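You operate a simulated robot arm through the tools that you are given. There is no shell and no other tool. Be economical: measure what you need, move in short steps, check, and stop when the job is done.

You are at the controls of a simulated two-armed robot. One attempt, no reset.

Task
Take the green cloth and put it on the orange board. Open the locker door, put the carton marked studs on the top of the plug cabinet away on the inside of the high locker and shut the door again. Take the green foam block and put it on the blue board. Put the yellow chock in the bin marked spent. Pick up the carton marked buckles with one hand, pass it to the other hand and put it on the shelf under the wall bench. Lift the lid of the box marked hold open. The order is free. Set down upright: carton marked studs, yellow chock, carton marked buckles.
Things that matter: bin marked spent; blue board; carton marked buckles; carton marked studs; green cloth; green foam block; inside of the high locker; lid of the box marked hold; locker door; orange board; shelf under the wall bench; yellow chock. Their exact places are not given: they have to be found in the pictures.

The check looks at the end state, three seconds after you hand in, the way a careful person would. Anything else that was tipped, shoved, dropped, spilled or broken makes it a failure. A push-on lid holds only when it is set on centred and level and pressed home; a screw cap is set on level and turned clockwise until tight. Flat cloth is picked up by pressing the open fingertips on it (5 to 10 N) and closing them slowly along it; thin cloth reads only 2 to 8 mm in the jaws.

Robot
Two 7-joint arms with two-finger grippers on one trunk, on a base that drives. Base frame: it is fixed to the floor where the robot stands at the start and does not move with it; the origin is under the middle of the robot, x ahead of it, y to its left, z up; the surface under the hand at the start is at about z = 0.88. Readings come in m, degrees, newtons and seconds.
The left shoulder is at the start at [0.037, 0.165, 1.155], the right one opposite. With the tool pointing down near the work surface each hand reaches from about 0.28 to 0.74 m from the robot's upright axis, wherever it stands, measured 20 degrees to its own side. Places, roughly: bin marked spent [-8, -1, 1]; blue board [-0.75, -3.75, 0.75]; carton marked buckles [-4.25, -0.5, 0.75]; carton marked studs [-1, -0.5, 0.5]; green cloth (8x9x4 cm) [0.5, -0.1, 0.9]; green foam block (6x8x4 cm) [-2, -1.3, 0.9]; inside of the high locker (29x22 cm) [0.8, 5.48, 1.5]; lid of the box marked hold [-7.9, -0.4, 1]; locker door [0.7, 5.5, 1.7]; orange board [0.5, 0.5, 0.5]; shelf under the wall bench [-4.6, -3.8, 0.3]; yellow chock (4x6x5 cm) [-3.6, -0.4, 0.4]. Payload 2.45 kg a hand.
Tool frame (each hand has its own): the origin (TCP) lies between the finger pads and is the grasp point; the fingertips stand 0.026 m ahead of it; z points along the fingers, y is the line along which they close. Largest opening 0.096 m; the body of the gripper starts 0.069 m behind the TCP.
Orientation is told as [roll, pitch, yaw] about the base's x, y, z axes, in that order, counted from this pose: with the fingers straight down and closing along the base's y, the tool's x points along the base's -x, its y along +y and its z along -z.

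Tools
- The arms move only by the tool drive_tool. It takes "left_plan", "right_plan" or both (then of equal length, played together; a hand with none holds still); each is a list of rows, each an object (a shift or turn left out is 0, a gripper value left out holds the last) with "slide": the shift along the tool's x, y, z in cm, a list of three; "dr": the turn, a rotation vector about the tool's x, y, z in rad, a list of three. In form: [{"slide": [dx, dy, dz], "dr": [wx, wy, wz]}, ...]. A call has 1 to 12 rows; each row shifts and turns the commanded pose from where the row before left it, along the tool's axes as they then stand. "left_grip" and "right_grip" are, for a hand that has rows, the gripper command, from -1 (fully open) to 1 (shut), values between in proportion, set as the call begins (left out, the last holds). A row lasts 0.2 s, in which the tool goes at most 0.05 m and 8.6 degrees; a call with a longer step from one row to the next is refused whole, and so is a gripper value outside its range. A pose out of reach is approached as far as the arm can. The call stops where the force on the tool passes 40 N (or 10 N more than at its start, if that is more) or the arm is blocked; 0.2 s more then pass. The fingers move at their own pace and stop on an object; they squeeze with about 43 N. The grip force told is the motor's: it shows also when the fingers shut on nothing. Time passes only in rows, and 0.2 s behind the last, so rows that do not move let the fingers close. The reply holds the time, the measured pose of the TCP, the force on the tool along the base axes, the opening and the grip force, in the units named above and with some noise, with the torque about the TCP (base axes, N m) and any sound that the robot's microphone picked up.
- Cameras (640 x 400 px; columns grow to the right, rows downward): "scene" is now at [0.0958, 0.0167, 1.6264]; the picture's right is [0.17, -0.99, 0.00], its down [-0.79, -0.14, -0.59] and it looks along [0.59, 0.10, -0.80] (base axes); focal length 249 px, centre (320, 200). "left" rides on the left gripper at [0.082, -0.003, -0.098] in its tool frame; the picture's right is [0.04, 1.00, 0.00], its down [-0.73, 0.03, -0.68] and it looks along [-0.68, 0.03, 0.73] (tool axes); focal length 256 px, centre (320, 200). "right" rides on the right gripper at [0.082, 0.003, -0.098] in its tool frame; the picture's right is [-0.04, 1.00, 0.00], its down [-0.73, -0.03, -0.68] and it looks along [-0.68, -0.03, 0.73] (tool axes); focal length 256 px, centre (320, 200).
- grab_frame(camera): a new picture of that camera. No time passes.
- raise_lower(by): slides the trunk up (or, below 0, down) by that many m; the arms and the scene camera ride with it, the base frame stays. It gives what a move gives, with no picture.
- drive_base(legs): drives the robot by 1 to 6 legs, each [ahead, left, turn to the left] in m, m and degrees, along the robot's own axes; the way and the turn of a leg run together, so that a leg with both is an arc; at most 1.5 m and 180 degrees a leg. The arms and the cameras ride along, it lands a little off, and it stops where it bumps. It gives what a move gives.
- head_to(pan, tilt): turns the head with the scene camera to pan (to the left, within 120 degrees either way) and tilt (down, from -29 to 69), counted from straight ahead of the robot. It gives what a move gives.
- locate(camera, pixels): for up to 12 pixels [column, row] of the newest picture of that camera ("zoom" is the newest enlarged one), the place [x, y, z] in the base frame of the surface seen there, good to about 0.003 m. No time passes.
- close_up(camera, box): a new picture of the part [left, top, right, bottom] of that camera's present view, enlarged. No time passes.
- hand_in(): hands the job in; it is judged then, once.

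Go step by step. Measure first, check grasps and placings, and put right what went wrong. The budget is 138 turns and 180 pictures, counting those below and the enlarged ones. Unless the task says otherwise, let go and move clear before handing in.

The tools are called after "Call:" by a JSON object that holds its "op" and its "data". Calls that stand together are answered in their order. drive_tool: Moves the arms, as the interface text tells. Its arguments: {"type":"object","properties":{"left_plan":{"type":"array"},"left_grip":{"type":"number"},"right_plan":{"type":"array"},"right_grip":{"type":"number"}},"required":[]} The other tools are called the same way: raise_lower (by) slides the trunk up or down; drive_base (legs) drives the base; head_to (pan, tilt) turns the head that bears the scene camera; grab_frame (camera) takes a picture; locate (camera, pixels) gives the place of the surface under pixels of a picture; close_up (camera, box) takes an enlarged picture of a part of a camera's view; hand_in () hands the job in.

At the start:

```text
time_s: 0.0
left_tcp_pos: [0.468, 0.4262, 1.157]
left_tool_rot: [-0.1, 0.1, 0.0]
left_contact_force: [0.1, 0.8, 0.1]
left_moment: [0.01, -0.01, 0.01]
left_grip_width: 0.0961
left_grasp_force: 0.1
right_tcp_pos: [0.4528, -0.0047, 1.0995]
right_tool_rot: [-0.2, 0.0, -0.1]
right_contact_force: [-0.9, -0.1, 0.5]
right_moment: [0.04, -0.01, 0.0]
right_grip_width: 0.0959
right_grasp_force: 0.0
trunk travel left (down, up): [-0.325, 0.242]
robot x, y, heading: [0.0036, 0.0032, -0.0]
head pan, tilt: [9.9, 53.3]
```

scene: 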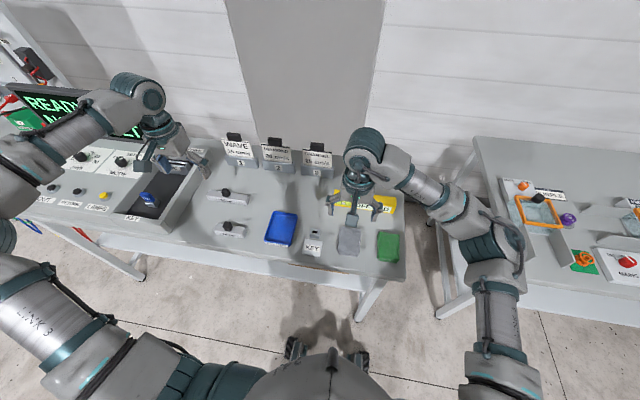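
right: 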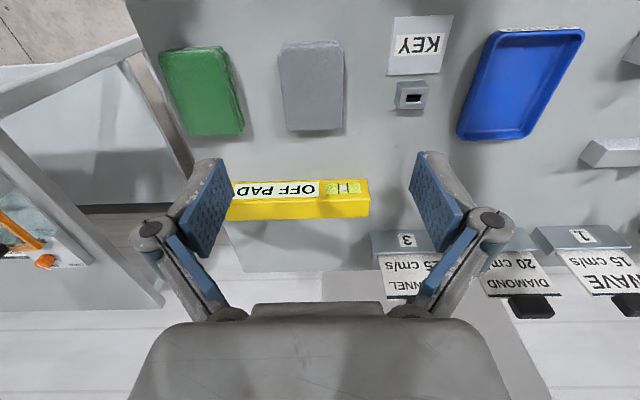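
left: 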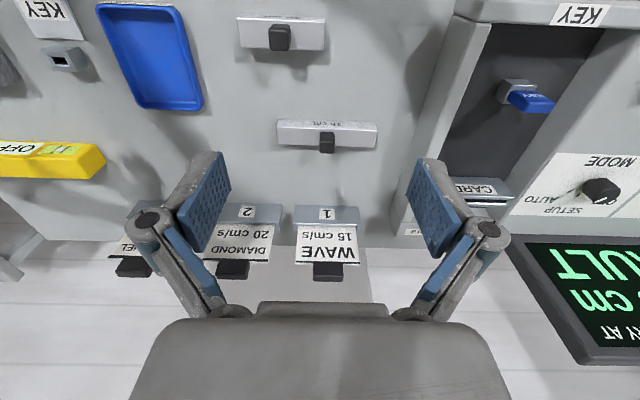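

The green cloth seems to be at right-camera pixel (202,92) and beside it lies a grey one. I measure it and look around for the orange board.

Call:
{"op": "locate", "data": {"camera": "right", "pixels": [[202, 92], [165, 60], [225, 55], [240, 130], [188, 132], [312, 85], [260, 100], [205, 110]]}}

Call:
{"op": "close_up", "data": {"camera": "right", "box": [130, 20, 370, 170]}}

Call:
{"op": "head_to", "data": {"pan": 60, "tilt": 35}}

Call:
{"op": "grab_frame", "data": {"camera": "scene"}}

```text
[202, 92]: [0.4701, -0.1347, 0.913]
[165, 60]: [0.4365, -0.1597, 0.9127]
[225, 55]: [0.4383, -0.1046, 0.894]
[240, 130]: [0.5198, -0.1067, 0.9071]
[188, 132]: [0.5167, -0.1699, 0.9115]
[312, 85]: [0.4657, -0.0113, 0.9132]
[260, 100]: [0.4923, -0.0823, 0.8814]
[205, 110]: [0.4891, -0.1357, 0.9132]
```

```text
2.67 times, centred on (250, 95) of right
```

zoom: 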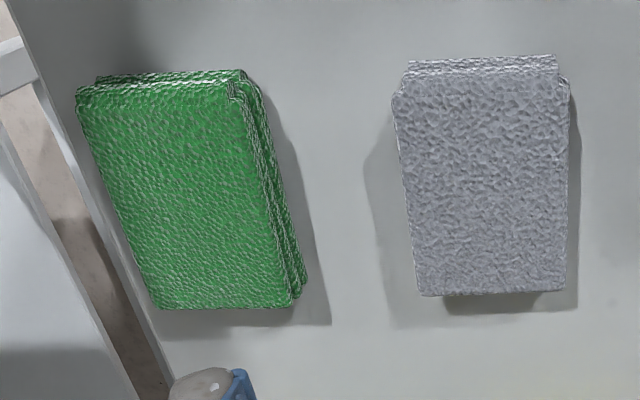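

```text
time_s: 1.2
left_tcp_pos: [0.464, 0.4228, 1.1608]
left_tool_rot: [0.2, -0.3, 0.0]
left_contact_force: [-0.6, 0.1, 0.1]
left_moment: [0.04, 0.0, 0.03]
left_grip_width: 0.0959
left_grasp_force: 0.0
right_tcp_pos: [0.4499, -0.0081, 1.1012]
right_tool_rot: [0.1, 0.0, 0.0]
right_contact_force: [-0.4, -0.5, 0.6]
right_moment: [-0.01, 0.0, -0.01]
right_grip_width: 0.096
right_grasp_force: 0.1
trunk travel left (down, up): [-0.325, 0.242]
robot x, y, heading: [0.0001, -0.0029, 0.1]
head pan, tilt: [60.0, 35.0]
```

```text
175 pictures are left
```

scene: 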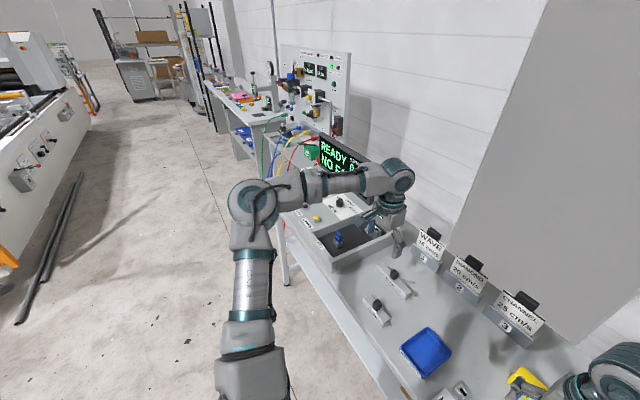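

No orange board is in view yet apart from orange spots at (250,98). I look around further.

Call:
{"op": "close_up", "data": {"camera": "scene", "box": [180, 40, 360, 160]}}

Call:
{"op": "head_to", "data": {"pan": -50, "tilt": 35}}

Call:
{"op": "grab_frame", "data": {"camera": "scene"}}

Call:
{"op": "head_to", "data": {"pan": -115, "tilt": 35}}

Call:
{"op": "grab_frame", "data": {"camera": "scene"}}

Call:
{"op": "head_to", "data": {"pan": 118, "tilt": 35}}

Call:
{"op": "grab_frame", "data": {"camera": "scene"}}

Call:
{"op": "head_to", "data": {"pan": 25, "tilt": 65}}

Call:
{"op": "grab_frame", "data": {"camera": "scene"}}

```text
3.33 times, centred on (270, 100) of scene
```

zoom: 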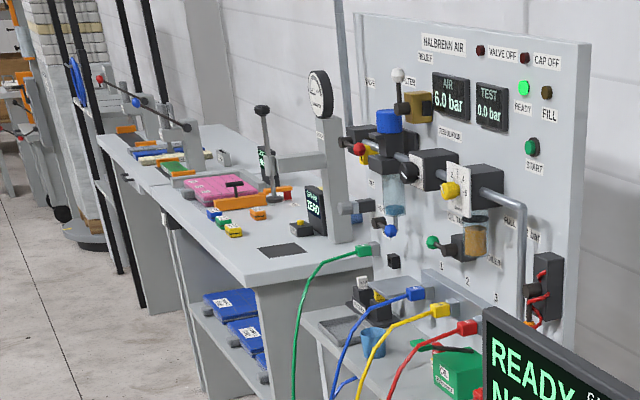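

```text
time_s: 3.1
left_tcp_pos: [0.4648, 0.4243, 1.1607]
left_tool_rot: [0.1, -0.1, -0.1]
left_contact_force: [-0.1, 0.2, -0.2]
left_moment: [-0.03, -0.04, 0.01]
left_grip_width: 0.0961
left_grasp_force: 0.0
right_tcp_pos: [0.4492, -0.0059, 1.101]
right_tool_rot: [0.1, -0.1, 0.0]
right_contact_force: [-0.2, 0.1, 0.3]
right_moment: [0.05, 0.0, -0.01]
right_grip_width: 0.0961
right_grasp_force: 0.0
trunk travel left (down, up): [-0.325, 0.242]
robot x, y, heading: [-0.001, -0.0023, 0.1]
head pan, tilt: [-50.0, 35.0]
```

```text
173 pictures are left
```

scene: 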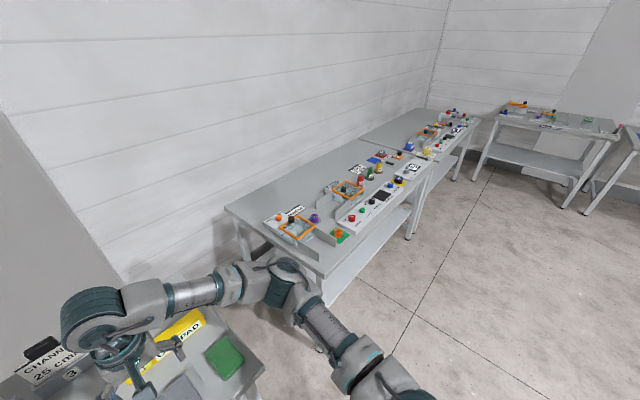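

```text
time_s: 4.4
left_tcp_pos: [0.464, 0.4246, 1.1605]
left_tool_rot: [0.1, -0.1, 0.0]
left_contact_force: [0.0, 0.1, -0.1]
left_moment: [-0.01, 0.0, 0.0]
left_grip_width: 0.0959
left_grasp_force: 0.1
right_tcp_pos: [0.4494, -0.0057, 1.1016]
right_tool_rot: [0.2, -0.2, 0.0]
right_contact_force: [-0.3, 0.7, 0.8]
right_moment: [-0.01, 0.02, -0.01]
right_grip_width: 0.0958
right_grasp_force: 0.0
trunk travel left (down, up): [-0.325, 0.242]
robot x, y, heading: [0.0011, -0.0009, -0.1]
head pan, tilt: [-115.0, 35.0]
```

```text
172 pictures are left
```

scene: 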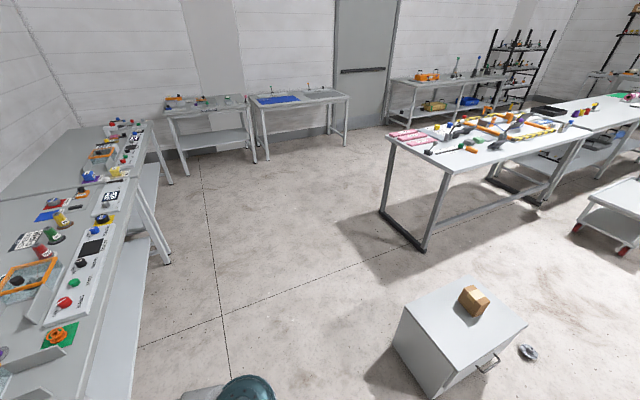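

```text
time_s: 7.7
left_tcp_pos: [0.4649, 0.4241, 1.1608]
left_tool_rot: [0.1, -0.1, -0.1]
left_contact_force: [0.0, 0.4, 0.5]
left_moment: [0.02, -0.02, 0.0]
left_grip_width: 0.0958
left_grasp_force: 0.1
right_tcp_pos: [0.4501, -0.007, 1.1003]
right_tool_rot: [0.2, -0.1, 0.0]
right_contact_force: [-0.4, 0.5, 0.5]
right_moment: [0.03, -0.02, -0.01]
right_grip_width: 0.0961
right_grasp_force: 0.0
trunk travel left (down, up): [-0.325, 0.242]
robot x, y, heading: [-0.001, -0.0025, 0.2]
head pan, tilt: [118.0, 35.0]
```

```text
171 pictures are left
```

scene: 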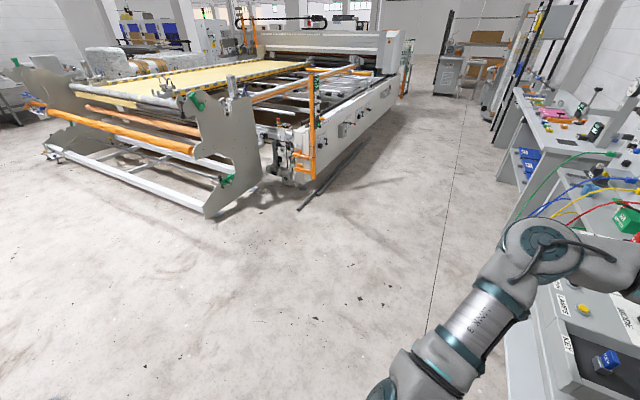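

```text
time_s: 9.4
left_tcp_pos: [0.466, 0.4247, 1.1601]
left_tool_rot: [0.1, -0.1, 0.0]
left_contact_force: [0.5, 1.0, -0.3]
left_moment: [0.02, 0.01, -0.01]
left_grip_width: 0.0958
left_grasp_force: 0.1
right_tcp_pos: [0.4498, -0.0071, 1.1002]
right_tool_rot: [0.1, -0.1, 0.0]
right_contact_force: [-0.2, -0.1, -1.6]
right_moment: [0.02, 0.01, -0.02]
right_grip_width: 0.0958
right_grasp_force: 0.1
trunk travel left (down, up): [-0.325, 0.242]
robot x, y, heading: [-0.0007, -0.0011, 0.2]
head pan, tilt: [25.0, 65.0]
```

```text
170 pictures are left
```

scene: 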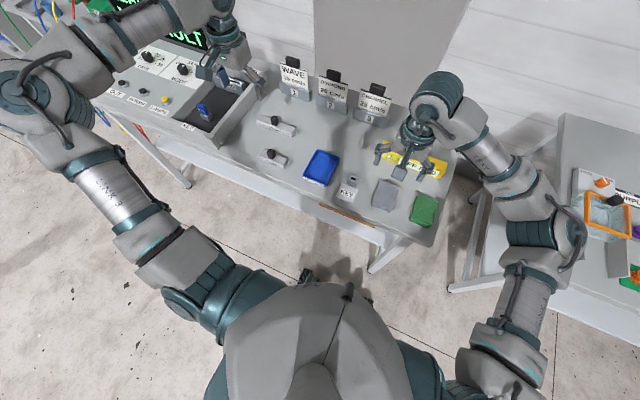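

In the last picture an orange strip shows under the table's front edge at (345,216): the orange board may lie on a lower shelf. I measure it.

Call:
{"op": "locate", "data": {"camera": "scene", "pixels": [[325, 207], [345, 215], [375, 226], [300, 195], [380, 232]]}}

Call:
{"op": "close_up", "data": {"camera": "scene", "box": [240, 160, 440, 285]}}

```text
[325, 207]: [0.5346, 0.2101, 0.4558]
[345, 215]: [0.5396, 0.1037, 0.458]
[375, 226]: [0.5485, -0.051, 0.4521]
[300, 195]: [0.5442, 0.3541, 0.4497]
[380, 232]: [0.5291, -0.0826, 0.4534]
```

```text
3.20 times, centred on (340, 222) of scene
```

zoom: 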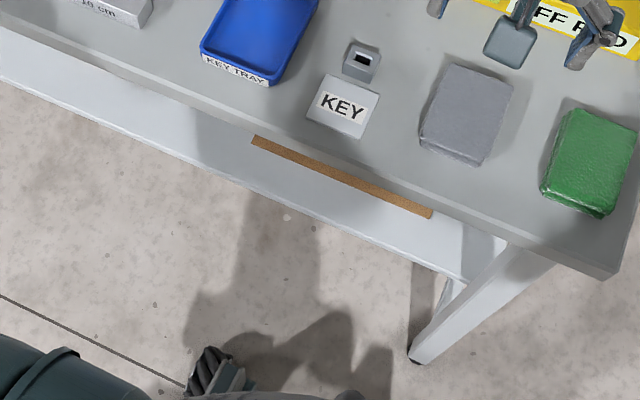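

The board is an orange-brown strip on a shelf at z≈0.455 under the table, from y≈-0.06 to 0.21. I first grip the cloth (centre ≈ [0.475,-0.135], top 0.913) with the right hand, tilted forward so that it can go under the table top later.

Call:
{"op": "drive_tool", "data": {"right_plan": [{"slide": [-0.8, -4.25, 2.6]}, {"slide": [-0.8, -4.25, 2.6]}, {"slide": [-0.9, -4.3, 2.6], "dr": [0, 0, 0.12]}, {"dr": [0, -0.15, 0]}, {"dr": [0, -0.15, 0]}, {"dr": [0, -0.15, 0]}, {"dr": [0, -0.15, 0]}, {}], "right_grip": -1}}

Call:
{"op": "grab_frame", "data": {"camera": "right"}}

```text
refused: row 1 steps farther than a row can; nothing moved
```

```text
168 pictures are left
```

right: 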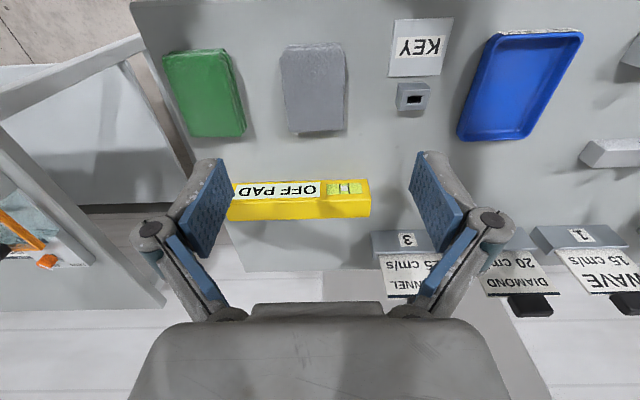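

The step was slightly over 5 cm; I split it into smaller rows.

Call:
{"op": "drive_tool", "data": {"right_plan": [{"slide": [-0.6, -3.2, 2.0]}, {"slide": [-0.6, -3.2, 2.0]}, {"slide": [-0.6, -3.2, 2.0]}, {"slide": [-0.6, -3.2, 2.0], "dr": [0, 0, 0.12]}, {"dr": [0, -0.15, 0]}, {"dr": [0, -0.15, 0]}, {"dr": [0, -0.15, 0]}, {"dr": [0, -0.15, 0]}, {}], "right_grip": -1}}

Call:
{"op": "grab_frame", "data": {"camera": "right"}}

```text
time_s: 11.4
left_tcp_pos: [0.4642, 0.4252, 1.1592]
left_tool_rot: [0.1, -0.1, 0.1]
left_contact_force: [-0.6, 0.2, 0.1]
left_moment: [-0.02, -0.04, -0.07]
left_grip_width: 0.0959
left_grasp_force: 0.0
right_tcp_pos: [0.4733, -0.1351, 1.0208]
right_tool_rot: [0.1, -34.4, -6.9]
right_contact_force: [0.3, -0.5, 0.1]
right_moment: [0.01, 0.03, 0.0]
right_grip_width: 0.0957
right_grasp_force: 0.0
trunk travel left (down, up): [-0.325, 0.242]
robot x, y, heading: [-0.0039, 0.0031, -0.1]
head pan, tilt: [25.0, 65.0]
```

```text
167 pictures are left
```

right: 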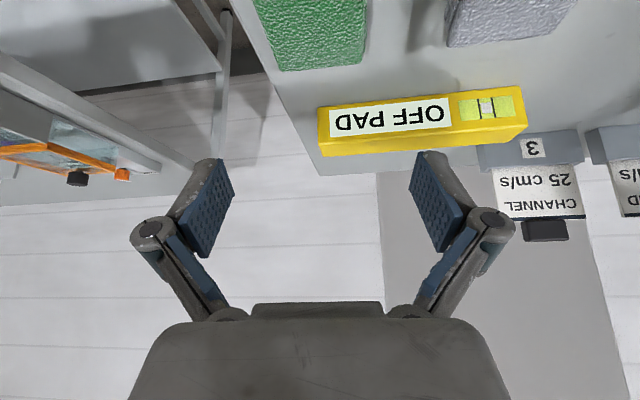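

The tool is tilted 34° over the cloth and open 96 mm. I lower it straight down 10.8 cm to put the pads beside the cloth.

Call:
{"op": "drive_tool", "data": {"right_plan": [{"slide": [2.0, 0, 3.0]}, {"slide": [2.0, 0, 3.0]}, {"slide": [1.5, 0, 2.2]}, {"slide": [0.6, 0, 0.8]}, {}]}}

Call:
{"op": "grab_frame", "data": {"camera": "right"}}

Call:
{"op": "grab_frame", "data": {"camera": "scene"}}

```text
time_s: 12.6
left_tcp_pos: [0.4643, 0.4237, 1.161]
left_tool_rot: [0.2, -0.1, 0.0]
left_contact_force: [-0.7, 0.1, -0.3]
left_moment: [0.02, -0.01, 0.01]
left_grip_width: 0.0958
left_grasp_force: 0.1
right_tcp_pos: [0.4748, -0.1358, 0.909]
right_tool_rot: [0.1, -34.5, -6.8]
right_contact_force: [0.2, 0.3, -0.6]
right_moment: [0.0, 0.0, 0.01]
right_grip_width: 0.0962
right_grasp_force: 0.0
trunk travel left (down, up): [-0.325, 0.242]
robot x, y, heading: [-0.0035, -0.0024, 0.2]
head pan, tilt: [25.0, 65.0]
```

```text
166 pictures are left
```

right: 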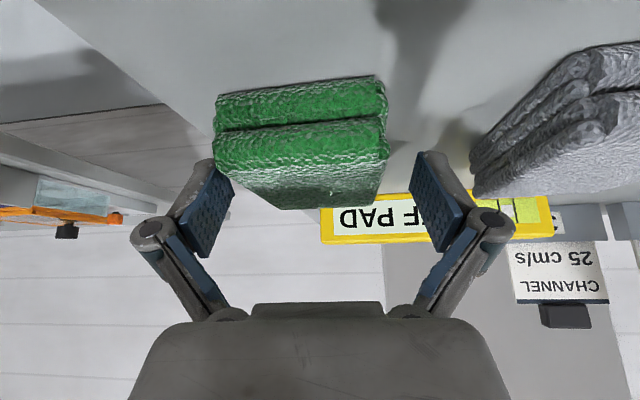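

```text
165 pictures are left
```

scene: 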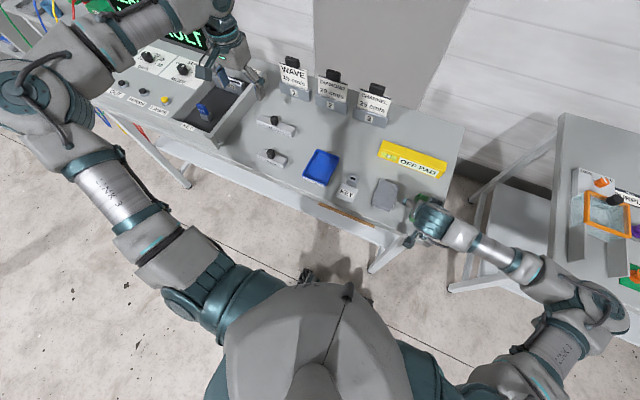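

The cloth (215–388 px) lies between the fingers but ~0.6 cm to their left side; I shift and close.

Call:
{"op": "drive_tool", "data": {"right_plan": [{"slide": [0, -0.6, 0]}]}}

Call:
{"op": "drive_tool", "data": {"right_plan": [{}, {}, {}, {}], "right_grip": 1}}

Call:
{"op": "drive_tool", "data": {"right_plan": [{"slide": [-1.2, 0, -1.65]}, {"slide": [-2.4, 0, -3.3]}, {"slide": [-2.4, 0, -3.3]}, {}]}}

Call:
{"op": "grab_frame", "data": {"camera": "right"}}

```text
time_s: 13.0
left_tcp_pos: [0.4637, 0.4238, 1.1607]
left_tool_rot: [0.1, -0.1, 0.0]
left_contact_force: [-0.5, -0.1, 0.4]
left_moment: [0.01, -0.01, -0.01]
left_grip_width: 0.0961
left_grasp_force: 0.0
right_tcp_pos: [0.4738, -0.1415, 0.9112]
right_tool_rot: [0.0, -34.5, -6.9]
right_contact_force: [0.3, -0.8, 0.9]
right_moment: [0.0, 0.01, -0.01]
right_grip_width: 0.0957
right_grasp_force: 0.0
trunk travel left (down, up): [-0.325, 0.242]
robot x, y, heading: [0.0017, 0.002, -0.1]
head pan, tilt: [25.0, 65.0]
```

```text
time_s: 14.0
left_tcp_pos: [0.4643, 0.4244, 1.1601]
left_tool_rot: [0.1, -0.1, 0.0]
left_contact_force: [-1.3, 0.6, -0.8]
left_moment: [-0.03, -0.02, 0.01]
left_grip_width: 0.0958
left_grasp_force: 0.1
right_tcp_pos: [0.4742, -0.1399, 0.9116]
right_tool_rot: [0.1, -34.5, -6.9]
right_contact_force: [0.0, -0.2, 6.2]
right_moment: [0.05, 0.01, 0.18]
right_grip_width: 0.0702
right_grasp_force: 44.0
trunk travel left (down, up): [-0.325, 0.242]
robot x, y, heading: [-0.0011, 0.0008, 0.2]
head pan, tilt: [25.0, 65.0]
```

```text
time_s: 15.0
left_tcp_pos: [0.4652, 0.4238, 1.1602]
left_tool_rot: [0.0, -0.1, 0.1]
left_contact_force: [-0.5, -0.3, 0.3]
left_moment: [-0.02, -0.02, 0.02]
left_grip_width: 0.0957
left_grasp_force: 0.1
right_tcp_pos: [0.4765, -0.1412, 1.0153]
right_tool_rot: [0.2, -34.3, -6.9]
right_contact_force: [-0.7, 0.9, 0.1]
right_moment: [-0.02, -0.01, 0.01]
right_grip_width: 0.0001
right_grasp_force: 29.0
trunk travel left (down, up): [-0.325, 0.242]
robot x, y, heading: [-0.0008, -0.0009, -0.2]
head pan, tilt: [25.0, 65.0]
```

```text
164 pictures are left
```

right: 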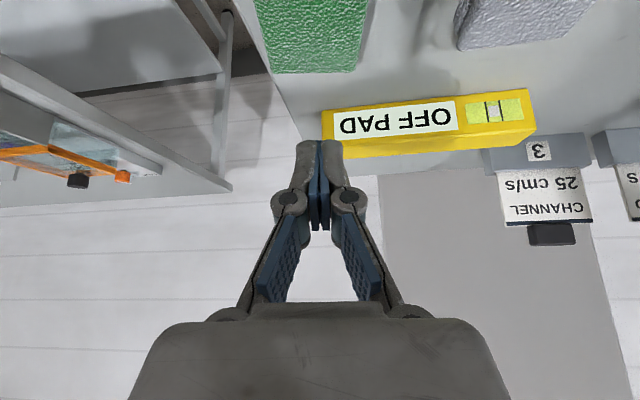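

The grip held at 70 mm but the cloth slipped out on the lift (width 0). I open and look at the cloth again.

Call:
{"op": "drive_tool", "data": {"right_plan": [{"slide": [-2.4, 0, -3.3]}, {"dr": [0, 0.15, 0]}, {"dr": [0, 0.15, 0]}, {"dr": [0, 0.15, 0]}, {"dr": [0, 0.15, 0]}, {"slide": [5, 0, 0]}], "right_grip": -1}}

Call:
{"op": "close_up", "data": {"camera": "right", "box": [200, 20, 520, 220]}}

```text
time_s: 16.4
left_tcp_pos: [0.4624, 0.4256, 1.1612]
left_tool_rot: [0.1, -0.3, 0.0]
left_contact_force: [-0.9, 0.8, 0.1]
left_moment: [-0.01, -0.02, -0.01]
left_grip_width: 0.0958
left_grasp_force: 0.2
right_tcp_pos: [0.424, -0.135, 1.0578]
right_tool_rot: [0.1, -0.2, -6.9]
right_contact_force: [-1.1, 0.3, -0.4]
right_moment: [-0.02, -0.02, 0.02]
right_grip_width: 0.096
right_grasp_force: 0.0
trunk travel left (down, up): [-0.325, 0.242]
robot x, y, heading: [0.0001, -0.0009, 0.0]
head pan, tilt: [25.0, 65.0]
```

```text
2.00 times, centred on (360, 120) of right
```

zoom: 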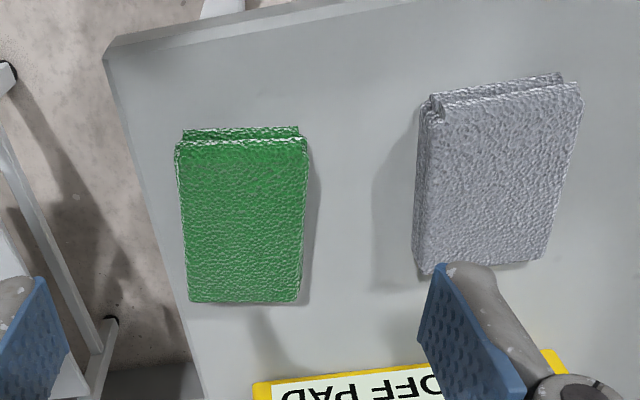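

Call:
{"op": "locate", "data": {"camera": "zoom", "pixels": [[180, 148], [302, 142], [298, 292], [195, 295], [245, 220], [240, 132], [330, 230], [245, 290]]}}

```text
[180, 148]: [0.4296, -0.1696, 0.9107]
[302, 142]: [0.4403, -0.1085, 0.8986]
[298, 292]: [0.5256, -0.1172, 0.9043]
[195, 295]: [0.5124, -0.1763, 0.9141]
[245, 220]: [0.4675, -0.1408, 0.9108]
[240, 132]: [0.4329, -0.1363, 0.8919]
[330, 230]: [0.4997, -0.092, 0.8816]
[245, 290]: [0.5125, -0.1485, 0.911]
```

The cloth is intact at centre ≈[0.472,-0.141], yaw ≈-5°. I try a vertical grip with the tips right at the table, to see whether it holds when lifted slowly.

Call:
{"op": "drive_tool", "data": {"right_plan": [{"slide": [-2.4, 0, 4.0], "dr": [0, 0, -0.035]}, {"slide": [-2.4, 0, 4.0]}, {"slide": [0, 0, 4.0]}, {"slide": [0, 0, 2.2]}, {"slide": [0, 0, 0.7]}]}}

Call:
{"op": "drive_tool", "data": {"right_plan": [{}, {}, {}, {}, {}], "right_grip": 1}}

Call:
{"op": "drive_tool", "data": {"right_plan": [{"slide": [0, 0, -0.2]}, {"slide": [0, 0, -0.3]}, {"slide": [0, 0, -0.5]}, {"slide": [0, 0, -0.5]}, {"slide": [0, 0, -0.5]}, {}]}}

Call:
{"op": "grab_frame", "data": {"camera": "right"}}

```text
time_s: 17.6
left_tcp_pos: [0.4641, 0.4247, 1.159]
left_tool_rot: [0.1, -0.1, 0.0]
left_contact_force: [0.9, 0.5, 0.3]
left_moment: [-0.01, -0.01, -0.01]
left_grip_width: 0.0961
left_grasp_force: 0.1
right_tcp_pos: [0.4736, -0.1374, 0.9079]
right_tool_rot: [0.1, -0.1, -4.8]
right_contact_force: [-0.4, -0.1, -0.9]
right_moment: [-0.01, -0.01, 0.01]
right_grip_width: 0.096
right_grasp_force: 0.0
trunk travel left (down, up): [-0.325, 0.242]
robot x, y, heading: [-0.0014, -0.0007, -0.1]
head pan, tilt: [25.0, 65.0]
```

```text
time_s: 18.8
left_tcp_pos: [0.4638, 0.4247, 1.1603]
left_tool_rot: [0.1, -0.1, 0.0]
left_contact_force: [-0.1, -0.1, -0.2]
left_moment: [0.01, -0.03, -0.01]
left_grip_width: 0.0959
left_grasp_force: 0.0
right_tcp_pos: [0.474, -0.1393, 0.9086]
right_tool_rot: [0.1, -0.2, -4.8]
right_contact_force: [3.0, -0.6, 5.5]
right_moment: [0.0, -0.05, -0.14]
right_grip_width: 0.0692
right_grasp_force: 42.9
trunk travel left (down, up): [-0.325, 0.242]
robot x, y, heading: [0.0008, 0.0021, 0.0]
head pan, tilt: [25.0, 65.0]
```

```text
time_s: 20.2
left_tcp_pos: [0.4648, 0.4248, 1.159]
left_tool_rot: [0.1, -0.1, 0.0]
left_contact_force: [-0.7, -0.4, 0.2]
left_moment: [0.0, 0.0, -0.01]
left_grip_width: 0.0961
left_grasp_force: 0.0
right_tcp_pos: [0.4753, -0.1405, 0.9263]
right_tool_rot: [0.1, -0.1, -4.9]
right_contact_force: [-0.6, 0.1, 0.8]
right_moment: [-0.02, 0.02, 0.03]
right_grip_width: 0.0692
right_grasp_force: 43.1
trunk travel left (down, up): [-0.325, 0.242]
robot x, y, heading: [-0.0034, 0.0038, -0.1]
head pan, tilt: [25.0, 65.0]
```

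```text
162 pictures are left
```

right: 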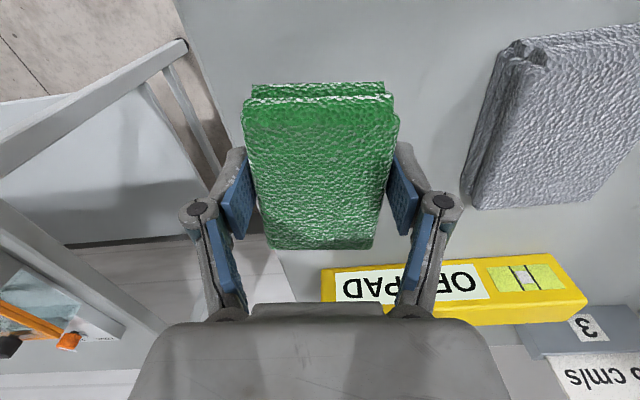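

The cloth is now held (69 mm, clear of the table). I lift it, back away, lower the trunk and look under the table.

Call:
{"op": "drive_tool", "data": {"right_plan": [{"slide": [0, 0, -3]}, {"slide": [0, 0, -4]}, {"slide": [0, 0, -4]}, {}]}}

Call:
{"op": "drive_base", "data": {"legs": [[-0.55, 0, 0]]}}

Call:
{"op": "raise_lower", "data": {"by": -0.32}}

Call:
{"op": "head_to", "data": {"pan": 0, "tilt": 40}}

Call:
{"op": "grab_frame", "data": {"camera": "scene"}}

```text
time_s: 21.2
left_tcp_pos: [0.4657, 0.4243, 1.1592]
left_tool_rot: [0.1, -0.1, 0.0]
left_contact_force: [-0.2, -0.8, -0.6]
left_moment: [-0.01, -0.02, -0.03]
left_grip_width: 0.0959
left_grasp_force: 0.1
right_tcp_pos: [0.4759, -0.1407, 1.041]
right_tool_rot: [0.1, -0.1, -4.9]
right_contact_force: [0.9, 0.2, -0.7]
right_moment: [-0.05, 0.02, 0.0]
right_grip_width: 0.0688
right_grasp_force: 42.9
trunk travel left (down, up): [-0.325, 0.242]
robot x, y, heading: [-0.0021, -0.003, 0.0]
head pan, tilt: [25.0, 65.0]
```

```text
time_s: 24.4
left_tcp_pos: [-0.0905, 0.4263, 1.1591]
left_tool_rot: [0.1, -0.1, 0.4]
left_contact_force: [-0.4, 0.5, -0.3]
left_moment: [0.0, 0.0, 0.02]
left_grip_width: 0.096
left_grasp_force: 0.1
right_tcp_pos: [-0.0763, -0.1383, 1.0408]
right_tool_rot: [0.2, -0.1, -4.4]
right_contact_force: [0.2, -0.5, 0.0]
right_moment: [0.02, 0.05, 0.03]
right_grip_width: 0.0685
right_grasp_force: 43.0
trunk travel left (down, up): [-0.325, 0.242]
robot x, y, heading: [-0.5516, -0.0033, 0.7]
head pan, tilt: [25.0, 65.0]
```

```text
time_s: 27.6
left_tcp_pos: [-0.0948, 0.4247, 0.8438]
left_tool_rot: [0.1, -0.4, 0.4]
left_contact_force: [-0.3, -0.3, -0.1]
left_moment: [-0.02, -0.03, 0.01]
left_grip_width: 0.0956
left_grasp_force: 0.0
right_tcp_pos: [-0.0791, -0.139, 0.7227]
right_tool_rot: [0.1, -0.3, -4.4]
right_contact_force: [-0.3, -1.4, 0.4]
right_moment: [-0.03, -0.01, -0.01]
right_grip_width: 0.0686
right_grasp_force: 42.9
trunk travel left (down, up): [-0.005, 0.562]
robot x, y, heading: [-0.5535, -0.0014, 0.4]
head pan, tilt: [25.0, 65.0]
```

```text
time_s: 28.4
left_tcp_pos: [-0.0943, 0.4255, 0.8407]
left_tool_rot: [0.1, -0.3, 0.5]
left_contact_force: [0.3, -0.2, 0.2]
left_moment: [0.01, 0.01, 0.0]
left_grip_width: 0.096
left_grasp_force: 0.1
right_tcp_pos: [-0.08, -0.1394, 0.7215]
right_tool_rot: [0.2, -0.3, -4.4]
right_contact_force: [0.0, 0.9, -0.3]
right_moment: [-0.02, -0.01, 0.05]
right_grip_width: 0.0687
right_grasp_force: 42.8
trunk travel left (down, up): [-0.005, 0.562]
robot x, y, heading: [-0.5518, -0.0016, 0.5]
head pan, tilt: [0.0, 40.0]
```

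```text
161 pictures are left
```

scene: 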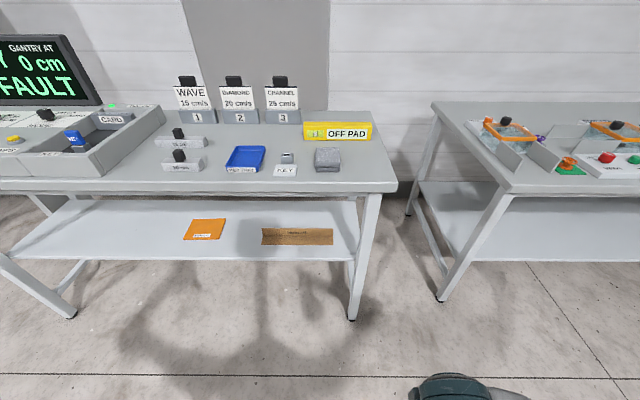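

The true orange board lies at (205,229) on the lower shelf; the brown strip is another thing. I measure it and its surroundings.

Call:
{"op": "close_up", "data": {"camera": "scene", "box": [120, 160, 380, 322]}}

Call:
{"op": "locate", "data": {"camera": "scene", "pixels": [[195, 220], [225, 220], [217, 239], [185, 238], [205, 229], [170, 225], [250, 215], [200, 258], [200, 189], [200, 195], [160, 250], [240, 240]]}}

```text
2.46 times, centred on (250, 241) of scene
```

zoom: 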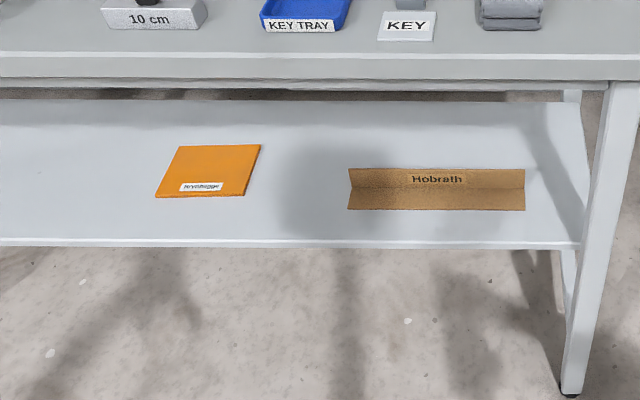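

```text
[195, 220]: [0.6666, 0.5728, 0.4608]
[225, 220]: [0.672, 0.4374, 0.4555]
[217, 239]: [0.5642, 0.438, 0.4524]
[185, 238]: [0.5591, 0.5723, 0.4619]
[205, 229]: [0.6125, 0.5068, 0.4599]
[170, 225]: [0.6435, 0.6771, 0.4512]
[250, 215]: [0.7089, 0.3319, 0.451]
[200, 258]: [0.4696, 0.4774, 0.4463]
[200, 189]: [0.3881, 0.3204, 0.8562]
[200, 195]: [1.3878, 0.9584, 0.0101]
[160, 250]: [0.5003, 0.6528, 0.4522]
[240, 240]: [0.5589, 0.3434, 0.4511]
```

The orange board is centred at ≈[0.615,0.505,0.460], under a table whose front edge is at x≈0.39, underside ≈0.84. I tuck the left hand up and back and pose the right hand low, forward-tilted 30°, before driving in.

Call:
{"op": "drive_tool", "data": {"left_plan": [{"slide": [3, 0, -3]}, {"slide": [3, 0, -3]}, {"slide": [3, 0, -3]}, {"slide": [3, 0, -3]}, {"slide": [0, 0, -3]}, {}, {}, {}, {}], "right_plan": [{"slide": [-1.85, -1.1, 3.5]}, {"slide": [-1.85, -1.1, 3.5]}, {"slide": [-1.85, -1.1, 3.5]}, {"slide": [-1.85, -1.1, 3.5], "dr": [0, 0, -0.084]}, {"dr": [0, -0.13, 0]}, {"dr": [0, -0.13, 0]}, {"dr": [0, -0.13, 0]}, {"dr": [0, -0.13, 0]}, {}]}}

Call:
{"op": "head_to", "data": {"pan": -15, "tilt": 65}}

Call:
{"op": "grab_frame", "data": {"camera": "scene"}}

Call:
{"op": "grab_frame", "data": {"camera": "right"}}

```text
time_s: 30.4
left_tcp_pos: [-0.2161, 0.4233, 0.9901]
left_tool_rot: [0.1, -0.3, 0.4]
left_contact_force: [0.2, 1.3, -2.2]
left_moment: [0.03, -0.02, -0.01]
left_grip_width: 0.0959
left_grasp_force: 0.0
right_tcp_pos: [-0.0081, -0.1895, 0.581]
right_tool_rot: [0.0, -30.2, 0.4]
right_contact_force: [-0.3, 0.2, 0.0]
right_moment: [0.04, -0.02, -0.01]
right_grip_width: 0.0686
right_grasp_force: 42.8
trunk travel left (down, up): [-0.005, 0.562]
robot x, y, heading: [-0.5505, -0.0052, 0.4]
head pan, tilt: [0.0, 40.0]
```

```text
time_s: 31.3
left_tcp_pos: [-0.2165, 0.4247, 0.9911]
left_tool_rot: [0.1, -0.3, 0.5]
left_contact_force: [-1.5, 1.0, -0.4]
left_moment: [-0.01, -0.01, -0.03]
left_grip_width: 0.0959
left_grasp_force: 0.1
right_tcp_pos: [-0.0084, -0.188, 0.5815]
right_tool_rot: [0.1, -30.0, 0.3]
right_contact_force: [-0.4, 0.1, -0.6]
right_moment: [-0.02, 0.01, 0.01]
right_grip_width: 0.0688
right_grasp_force: 43.5
trunk travel left (down, up): [-0.005, 0.562]
robot x, y, heading: [-0.5551, -0.0027, 0.7]
head pan, tilt: [-15.0, 65.0]
```

```text
159 pictures are left
```

scene: 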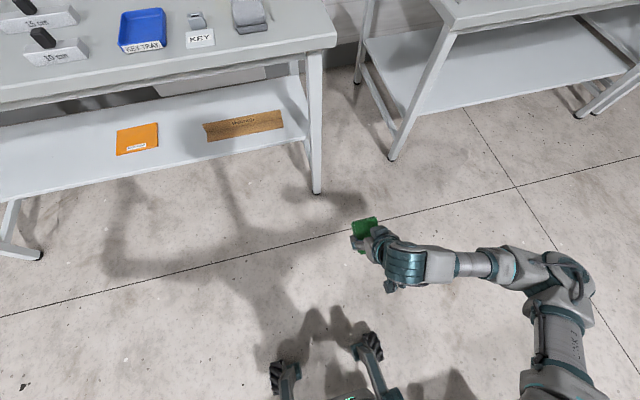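

```text
158 pictures are left
```

right: 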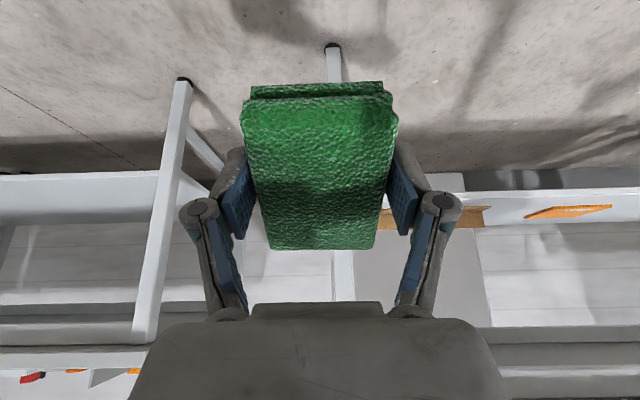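

Arm's elbow is out to the right. I check the heights of wrist, forearm and elbow against the 0.84 underside.

Call:
{"op": "locate", "data": {"camera": "scene", "pixels": [[405, 260], [430, 262], [480, 262], [520, 260], [560, 265], [555, 320], [366, 230]]}}

```text
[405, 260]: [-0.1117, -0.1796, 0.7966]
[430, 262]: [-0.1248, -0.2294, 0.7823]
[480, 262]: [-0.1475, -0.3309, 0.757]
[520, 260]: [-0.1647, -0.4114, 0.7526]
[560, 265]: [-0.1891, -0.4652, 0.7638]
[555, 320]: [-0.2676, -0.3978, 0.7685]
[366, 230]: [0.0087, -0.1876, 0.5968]
```

The wrist tops out 0.215 m above the TCP, so it fits. I lower 3 cm, drive left 0.69 m, then ahead 0.54 m.

Call:
{"op": "drive_tool", "data": {"right_plan": [{"slide": [1.5, 0, 2.6]}, {}]}}

Call:
{"op": "drive_base", "data": {"legs": [[0, 0.69, 0], [0.54, 0, 0]]}}

Call:
{"op": "grab_frame", "data": {"camera": "right"}}

Call:
{"op": "grab_frame", "data": {"camera": "scene"}}

```text
time_s: 31.9
left_tcp_pos: [-0.2161, 0.4223, 0.99]
left_tool_rot: [0.1, -0.4, 0.3]
left_contact_force: [-1.2, 0.7, 0.9]
left_moment: [0.01, -0.03, -0.02]
left_grip_width: 0.0958
left_grasp_force: 0.1
right_tcp_pos: [-0.0085, -0.1893, 0.5533]
right_tool_rot: [0.0, -30.1, 0.3]
right_contact_force: [-0.1, 0.6, 0.7]
right_moment: [0.0, 0.01, 0.0]
right_grip_width: 0.0687
right_grasp_force: 42.6
trunk travel left (down, up): [-0.005, 0.562]
robot x, y, heading: [-0.5526, -0.003, 0.5]
head pan, tilt: [-15.0, 65.0]
```

```text
time_s: 38.5
left_tcp_pos: [0.3212, 1.1244, 0.9896]
left_tool_rot: [0.1, -0.3, 1.5]
left_contact_force: [0.3, -0.5, 0.4]
left_moment: [0.01, 0.01, -0.01]
left_grip_width: 0.0959
left_grasp_force: 0.0
right_tcp_pos: [0.5403, 0.5169, 0.5533]
right_tool_rot: [0.1, -30.1, 1.5]
right_contact_force: [-0.2, 0.1, -0.4]
right_moment: [0.0, 0.03, 0.0]
right_grip_width: 0.0687
right_grasp_force: 43.1
trunk travel left (down, up): [-0.005, 0.562]
robot x, y, heading: [-0.0057, 0.6951, 1.4]
head pan, tilt: [-15.0, 65.0]
```

```text
157 pictures are left
```

right: 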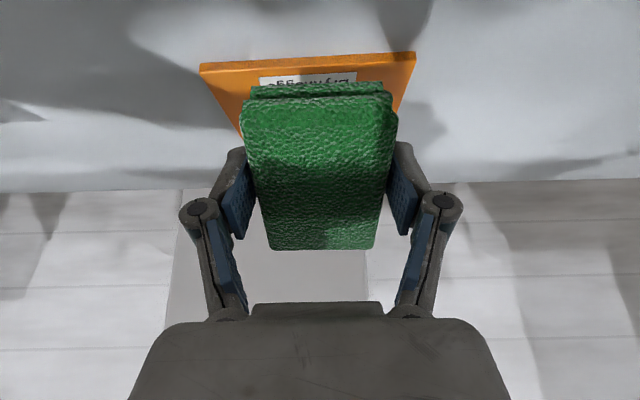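

```text
156 pictures are left
```

scene: 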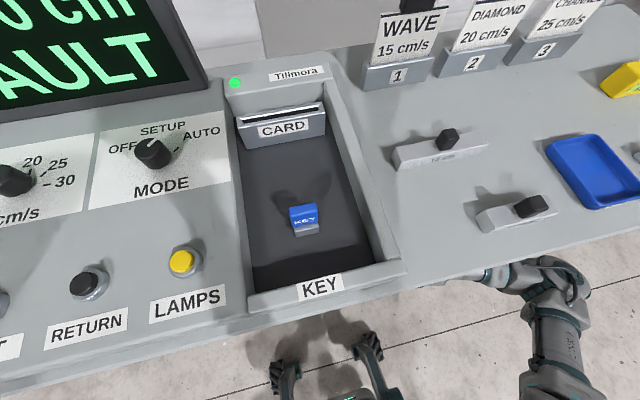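

The cloth hangs in front of the board, level with it. I go ahead 5.7 cm, then down 4.2 cm.

Call:
{"op": "drive_tool", "data": {"right_plan": [{"slide": [-2.47, -0.55, 1.42]}, {"slide": [-2.47, -0.55, 1.42]}, {"slide": [0.75, 0, 1.3]}, {"slide": [0.75, 0, 1.3]}, {"slide": [0.5, 0, 0.87]}, {}]}}

Call:
{"op": "grab_frame", "data": {"camera": "right"}}

```text
time_s: 39.9
left_tcp_pos: [0.3164, 1.1233, 0.9916]
left_tool_rot: [0.1, -0.6, 1.6]
left_contact_force: [-0.8, 0.6, -0.6]
left_moment: [-0.02, 0.0, -0.01]
left_grip_width: 0.0959
left_grasp_force: 0.0
right_tcp_pos: [0.5955, 0.5068, 0.5165]
right_tool_rot: [0.1, -30.4, 1.4]
right_contact_force: [0.0, 0.5, -0.4]
right_moment: [0.0, 0.01, 0.01]
right_grip_width: 0.0686
right_grasp_force: 43.4
trunk travel left (down, up): [-0.005, 0.562]
robot x, y, heading: [-0.0109, 0.6942, 1.6]
head pan, tilt: [-15.0, 65.0]
```

```text
155 pictures are left
```

right: 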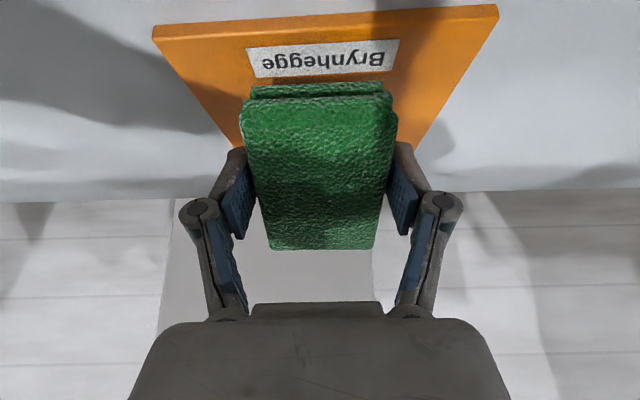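

Centred over the board. There is room above (wrist ~0.74 < 0.84), so I turn the tool back toward vertical and lower the cloth level.

Call:
{"op": "drive_tool", "data": {"right_plan": [{"dr": [0, 0.1, 0]}, {"dr": [0, 0.1, 0]}, {"dr": [0, 0.1, 0]}, {"dr": [0, 0.1, 0]}, {"dr": [0, 0.1, 0]}, {}]}}

Call:
{"op": "drive_tool", "data": {"right_plan": [{"slide": [-0.7, 0, 1]}, {"slide": [-0.7, 0, 0.8]}, {"slide": [0, 0, 0.4]}, {}]}}

Call:
{"op": "grab_frame", "data": {"camera": "right"}}

```text
time_s: 41.3
left_tcp_pos: [0.3162, 1.1244, 0.9917]
left_tool_rot: [0.1, -0.6, 1.5]
left_contact_force: [0.1, 0.3, 0.4]
left_moment: [-0.03, 0.0, 0.05]
left_grip_width: 0.0958
left_grasp_force: 0.1
right_tcp_pos: [0.5944, 0.5083, 0.5161]
right_tool_rot: [0.1, -1.7, 1.6]
right_contact_force: [-0.1, -1.3, -0.3]
right_moment: [-0.01, 0.0, -0.02]
right_grip_width: 0.0687
right_grasp_force: 43.0
trunk travel left (down, up): [-0.005, 0.562]
robot x, y, heading: [-0.0062, 0.6961, 1.3]
head pan, tilt: [-15.0, 65.0]
```

```text
time_s: 42.3
left_tcp_pos: [0.3156, 1.1245, 0.9921]
left_tool_rot: [0.0, -0.6, 1.5]
left_contact_force: [0.5, 0.1, 0.3]
left_moment: [-0.03, 0.02, 0.0]
left_grip_width: 0.0961
left_grasp_force: 0.1
right_tcp_pos: [0.6101, 0.5084, 0.495]
right_tool_rot: [0.1, -1.7, 1.4]
right_contact_force: [-0.4, -0.4, 0.7]
right_moment: [0.02, 0.01, 0.0]
right_grip_width: 0.0687
right_grasp_force: 43.2
trunk travel left (down, up): [-0.005, 0.562]
robot x, y, heading: [-0.0049, 0.6951, 1.5]
head pan, tilt: [-15.0, 65.0]
```

```text
154 pictures are left
```

right: 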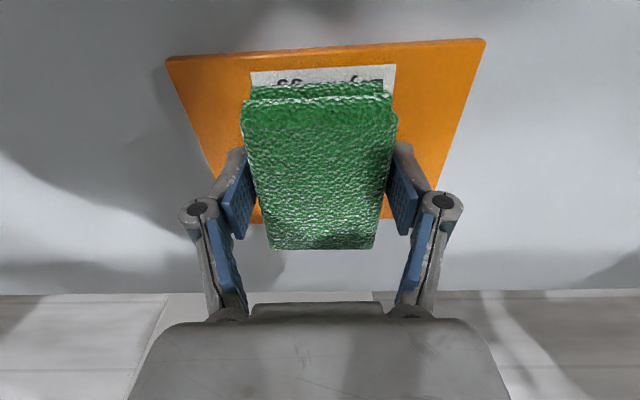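

Level and centred over the board. I lower the last 7 mm, let go and rise.

Call:
{"op": "drive_tool", "data": {"right_plan": [{"slide": [0, 0, 0.4]}, {"slide": [0, 0, 0.3]}, {}]}}

Call:
{"op": "drive_tool", "data": {"right_plan": [{}, {}, {}], "right_grip": -1}}

Call:
{"op": "drive_tool", "data": {"right_plan": [{"slide": [0, 0, -1.5]}, {"slide": [0, 0, -2]}, {"slide": [1, 0, -1]}, {"slide": [3, 0, -1], "dr": [0, -0.1, 0]}, {"slide": [3, 0, -1], "dr": [0, -0.1, 0]}]}}

Call:
{"op": "grab_frame", "data": {"camera": "right"}}

```text
time_s: 43.1
left_tcp_pos: [0.3152, 1.1263, 0.9921]
left_tool_rot: [0.0, -0.6, 1.6]
left_contact_force: [-0.6, 0.3, 0.6]
left_moment: [0.0, -0.03, -0.02]
left_grip_width: 0.096
left_grasp_force: 0.0
right_tcp_pos: [0.6088, 0.5081, 0.488]
right_tool_rot: [0.1, -1.7, 1.4]
right_contact_force: [0.2, 1.7, 4.3]
right_moment: [-0.02, 0.2, -0.08]
right_grip_width: 0.0688
right_grasp_force: 42.7
trunk travel left (down, up): [-0.005, 0.562]
robot x, y, heading: [-0.0105, 0.6939, 1.7]
head pan, tilt: [-15.0, 65.0]
```

```text
time_s: 43.9
left_tcp_pos: [0.3164, 1.1235, 0.9918]
left_tool_rot: [0.0, -0.5, 1.6]
left_contact_force: [0.9, -0.8, 1.0]
left_moment: [0.02, -0.01, -0.03]
left_grip_width: 0.0962
left_grasp_force: 0.0
right_tcp_pos: [0.6082, 0.5064, 0.4869]
right_tool_rot: [0.0, -1.6, 1.5]
right_contact_force: [0.8, 0.0, -0.1]
right_moment: [0.02, 0.02, -0.01]
right_grip_width: 0.0961
right_grasp_force: 0.1
trunk travel left (down, up): [-0.005, 0.562]
robot x, y, heading: [-0.0105, 0.6907, 1.7]
head pan, tilt: [-15.0, 65.0]
```

```text
time_s: 45.1
left_tcp_pos: [0.3156, 1.1239, 0.9922]
left_tool_rot: [0.1, -0.6, 1.5]
left_contact_force: [0.2, -0.4, 0.3]
left_moment: [0.0, 0.03, 0.01]
left_grip_width: 0.096
left_grasp_force: 0.0
right_tcp_pos: [0.5381, 0.5079, 0.5459]
right_tool_rot: [0.1, -13.3, 1.4]
right_contact_force: [-0.9, 0.4, 0.1]
right_moment: [-0.02, -0.02, 0.01]
right_grip_width: 0.0961
right_grasp_force: 0.2
trunk travel left (down, up): [-0.005, 0.562]
robot x, y, heading: [-0.0077, 0.6937, 1.6]
head pan, tilt: [-15.0, 65.0]
```

```text
153 pictures are left
```

right: 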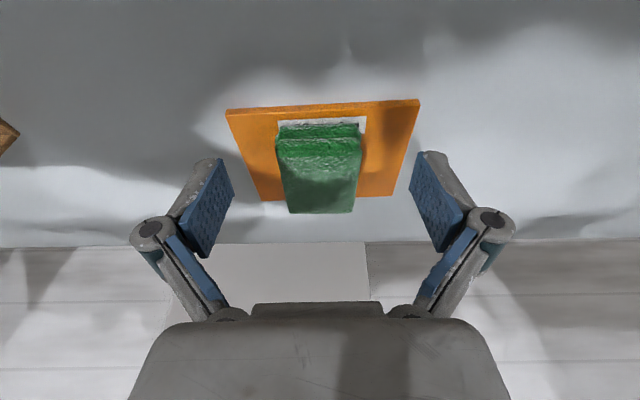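

The cloth sits on the orange board. I back out, turn right 90° toward the plug cabinet and raise the trunk, then look.

Call:
{"op": "drive_base", "data": {"legs": [[-0.62, 0, 0], [0, 0, -91]]}}

Call:
{"op": "drive_tool", "data": {"right_plan": [{"slide": [0, 0, -4], "dr": [0, 0.12, 0]}, {"slide": [0, 0, -4], "dr": [0, 0.11, 0]}, {"slide": [0, 0, -4]}, {"slide": [0, 0, -4]}, {"slide": [0, 0, -4]}]}}

Call:
{"op": "raise_lower", "data": {"by": 0.2}}

Call:
{"op": "head_to", "data": {"pan": -15, "tilt": 40}}

Call:
{"op": "grab_frame", "data": {"camera": "scene"}}

```text
time_s: 52.4
left_tcp_pos: [-0.1965, 0.3439, 0.9921]
left_tool_rot: [0.1, -0.6, -89.9]
left_contact_force: [-0.4, -0.3, -0.8]
left_moment: [-0.01, 0.01, 0.02]
left_grip_width: 0.0964
left_grasp_force: 0.0
right_tcp_pos: [-0.8193, 0.1359, 0.5455]
right_tool_rot: [0.1, -13.2, -89.9]
right_contact_force: [0.6, 0.0, 0.3]
right_moment: [0.0, -0.01, 0.0]
right_grip_width: 0.0961
right_grasp_force: 0.0
trunk travel left (down, up): [-0.005, 0.562]
robot x, y, heading: [-0.6202, 0.6781, -89.9]
head pan, tilt: [-15.0, 65.0]
```

```text
time_s: 53.6
left_tcp_pos: [-0.1965, 0.3494, 0.9943]
left_tool_rot: [0.1, -0.9, -89.9]
left_contact_force: [-0.5, 0.6, -0.4]
left_moment: [0.01, -0.02, -0.03]
left_grip_width: 0.096
left_grasp_force: 0.0
right_tcp_pos: [-0.818, 0.1506, 0.7502]
right_tool_rot: [0.1, -0.3, -89.9]
right_contact_force: [0.2, 0.2, 0.6]
right_moment: [-0.02, 0.02, 0.01]
right_grip_width: 0.096
right_grasp_force: 0.1
trunk travel left (down, up): [-0.005, 0.562]
robot x, y, heading: [-0.6234, 0.6735, -89.7]
head pan, tilt: [-15.0, 65.0]
```

```text
time_s: 55.8
left_tcp_pos: [-0.1973, 0.3458, 1.1936]
left_tool_rot: [0.2, -0.7, -90.0]
left_contact_force: [1.0, -0.2, -0.4]
left_moment: [0.0, -0.01, -0.02]
left_grip_width: 0.0961
left_grasp_force: 0.0
right_tcp_pos: [-0.8203, 0.1521, 0.9468]
right_tool_rot: [0.1, -0.2, -89.8]
right_contact_force: [-0.4, 0.1, -0.4]
right_moment: [0.02, -0.04, -0.04]
right_grip_width: 0.096
right_grasp_force: 0.1
trunk travel left (down, up): [-0.205, 0.362]
robot x, y, heading: [-0.6229, 0.6796, -90.0]
head pan, tilt: [-15.0, 65.0]
```

```text
time_s: 56.7
left_tcp_pos: [-0.1975, 0.3469, 1.1936]
left_tool_rot: [0.1, -0.8, -89.9]
left_contact_force: [0.7, 0.1, 0.6]
left_moment: [0.01, 0.0, 0.02]
left_grip_width: 0.0958
left_grasp_force: 0.0
right_tcp_pos: [-0.8185, 0.152, 0.9479]
right_tool_rot: [0.1, -0.3, -89.9]
right_contact_force: [0.1, 0.1, -0.1]
right_moment: [0.03, -0.01, 0.01]
right_grip_width: 0.0963
right_grasp_force: 0.2
trunk travel left (down, up): [-0.205, 0.362]
robot x, y, heading: [-0.6201, 0.6784, -89.7]
head pan, tilt: [-15.0, 40.0]
```

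```text
152 pictures are left
```

scene: 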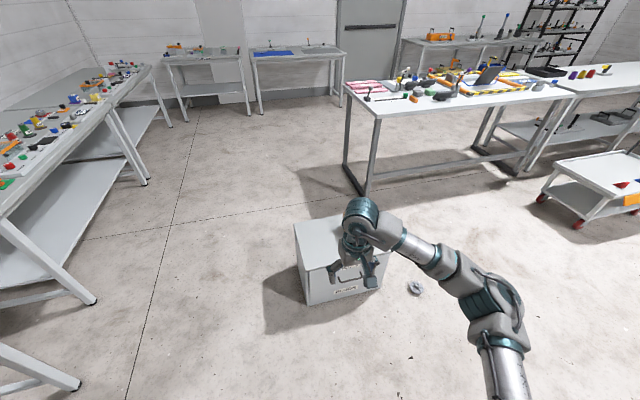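

The cabinet stands at (340,255), the right hand hides the carton; a loose thing lies on the floor at (415,288), to be avoided. I look with the right camera and measure.

Call:
{"op": "grab_frame", "data": {"camera": "right"}}

Call:
{"op": "locate", "data": {"camera": "scene", "pixels": [[297, 228], [345, 218], [308, 262], [415, 288], [345, 105], [552, 98], [365, 180]]}}

```text
151 pictures are left
```

right: 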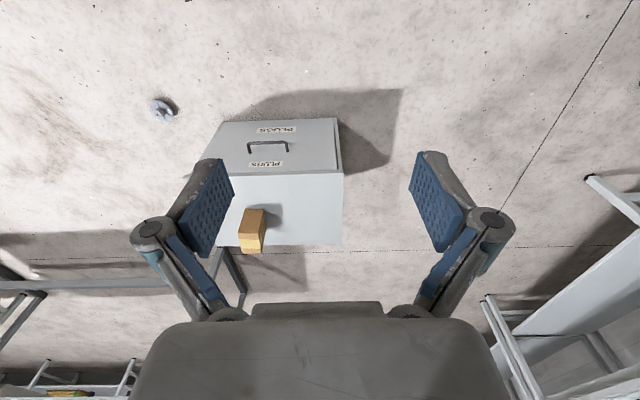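

```text
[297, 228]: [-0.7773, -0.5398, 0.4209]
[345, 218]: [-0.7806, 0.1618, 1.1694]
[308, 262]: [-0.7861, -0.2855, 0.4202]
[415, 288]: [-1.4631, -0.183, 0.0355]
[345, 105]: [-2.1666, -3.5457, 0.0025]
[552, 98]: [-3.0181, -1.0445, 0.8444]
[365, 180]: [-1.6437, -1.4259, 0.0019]
```

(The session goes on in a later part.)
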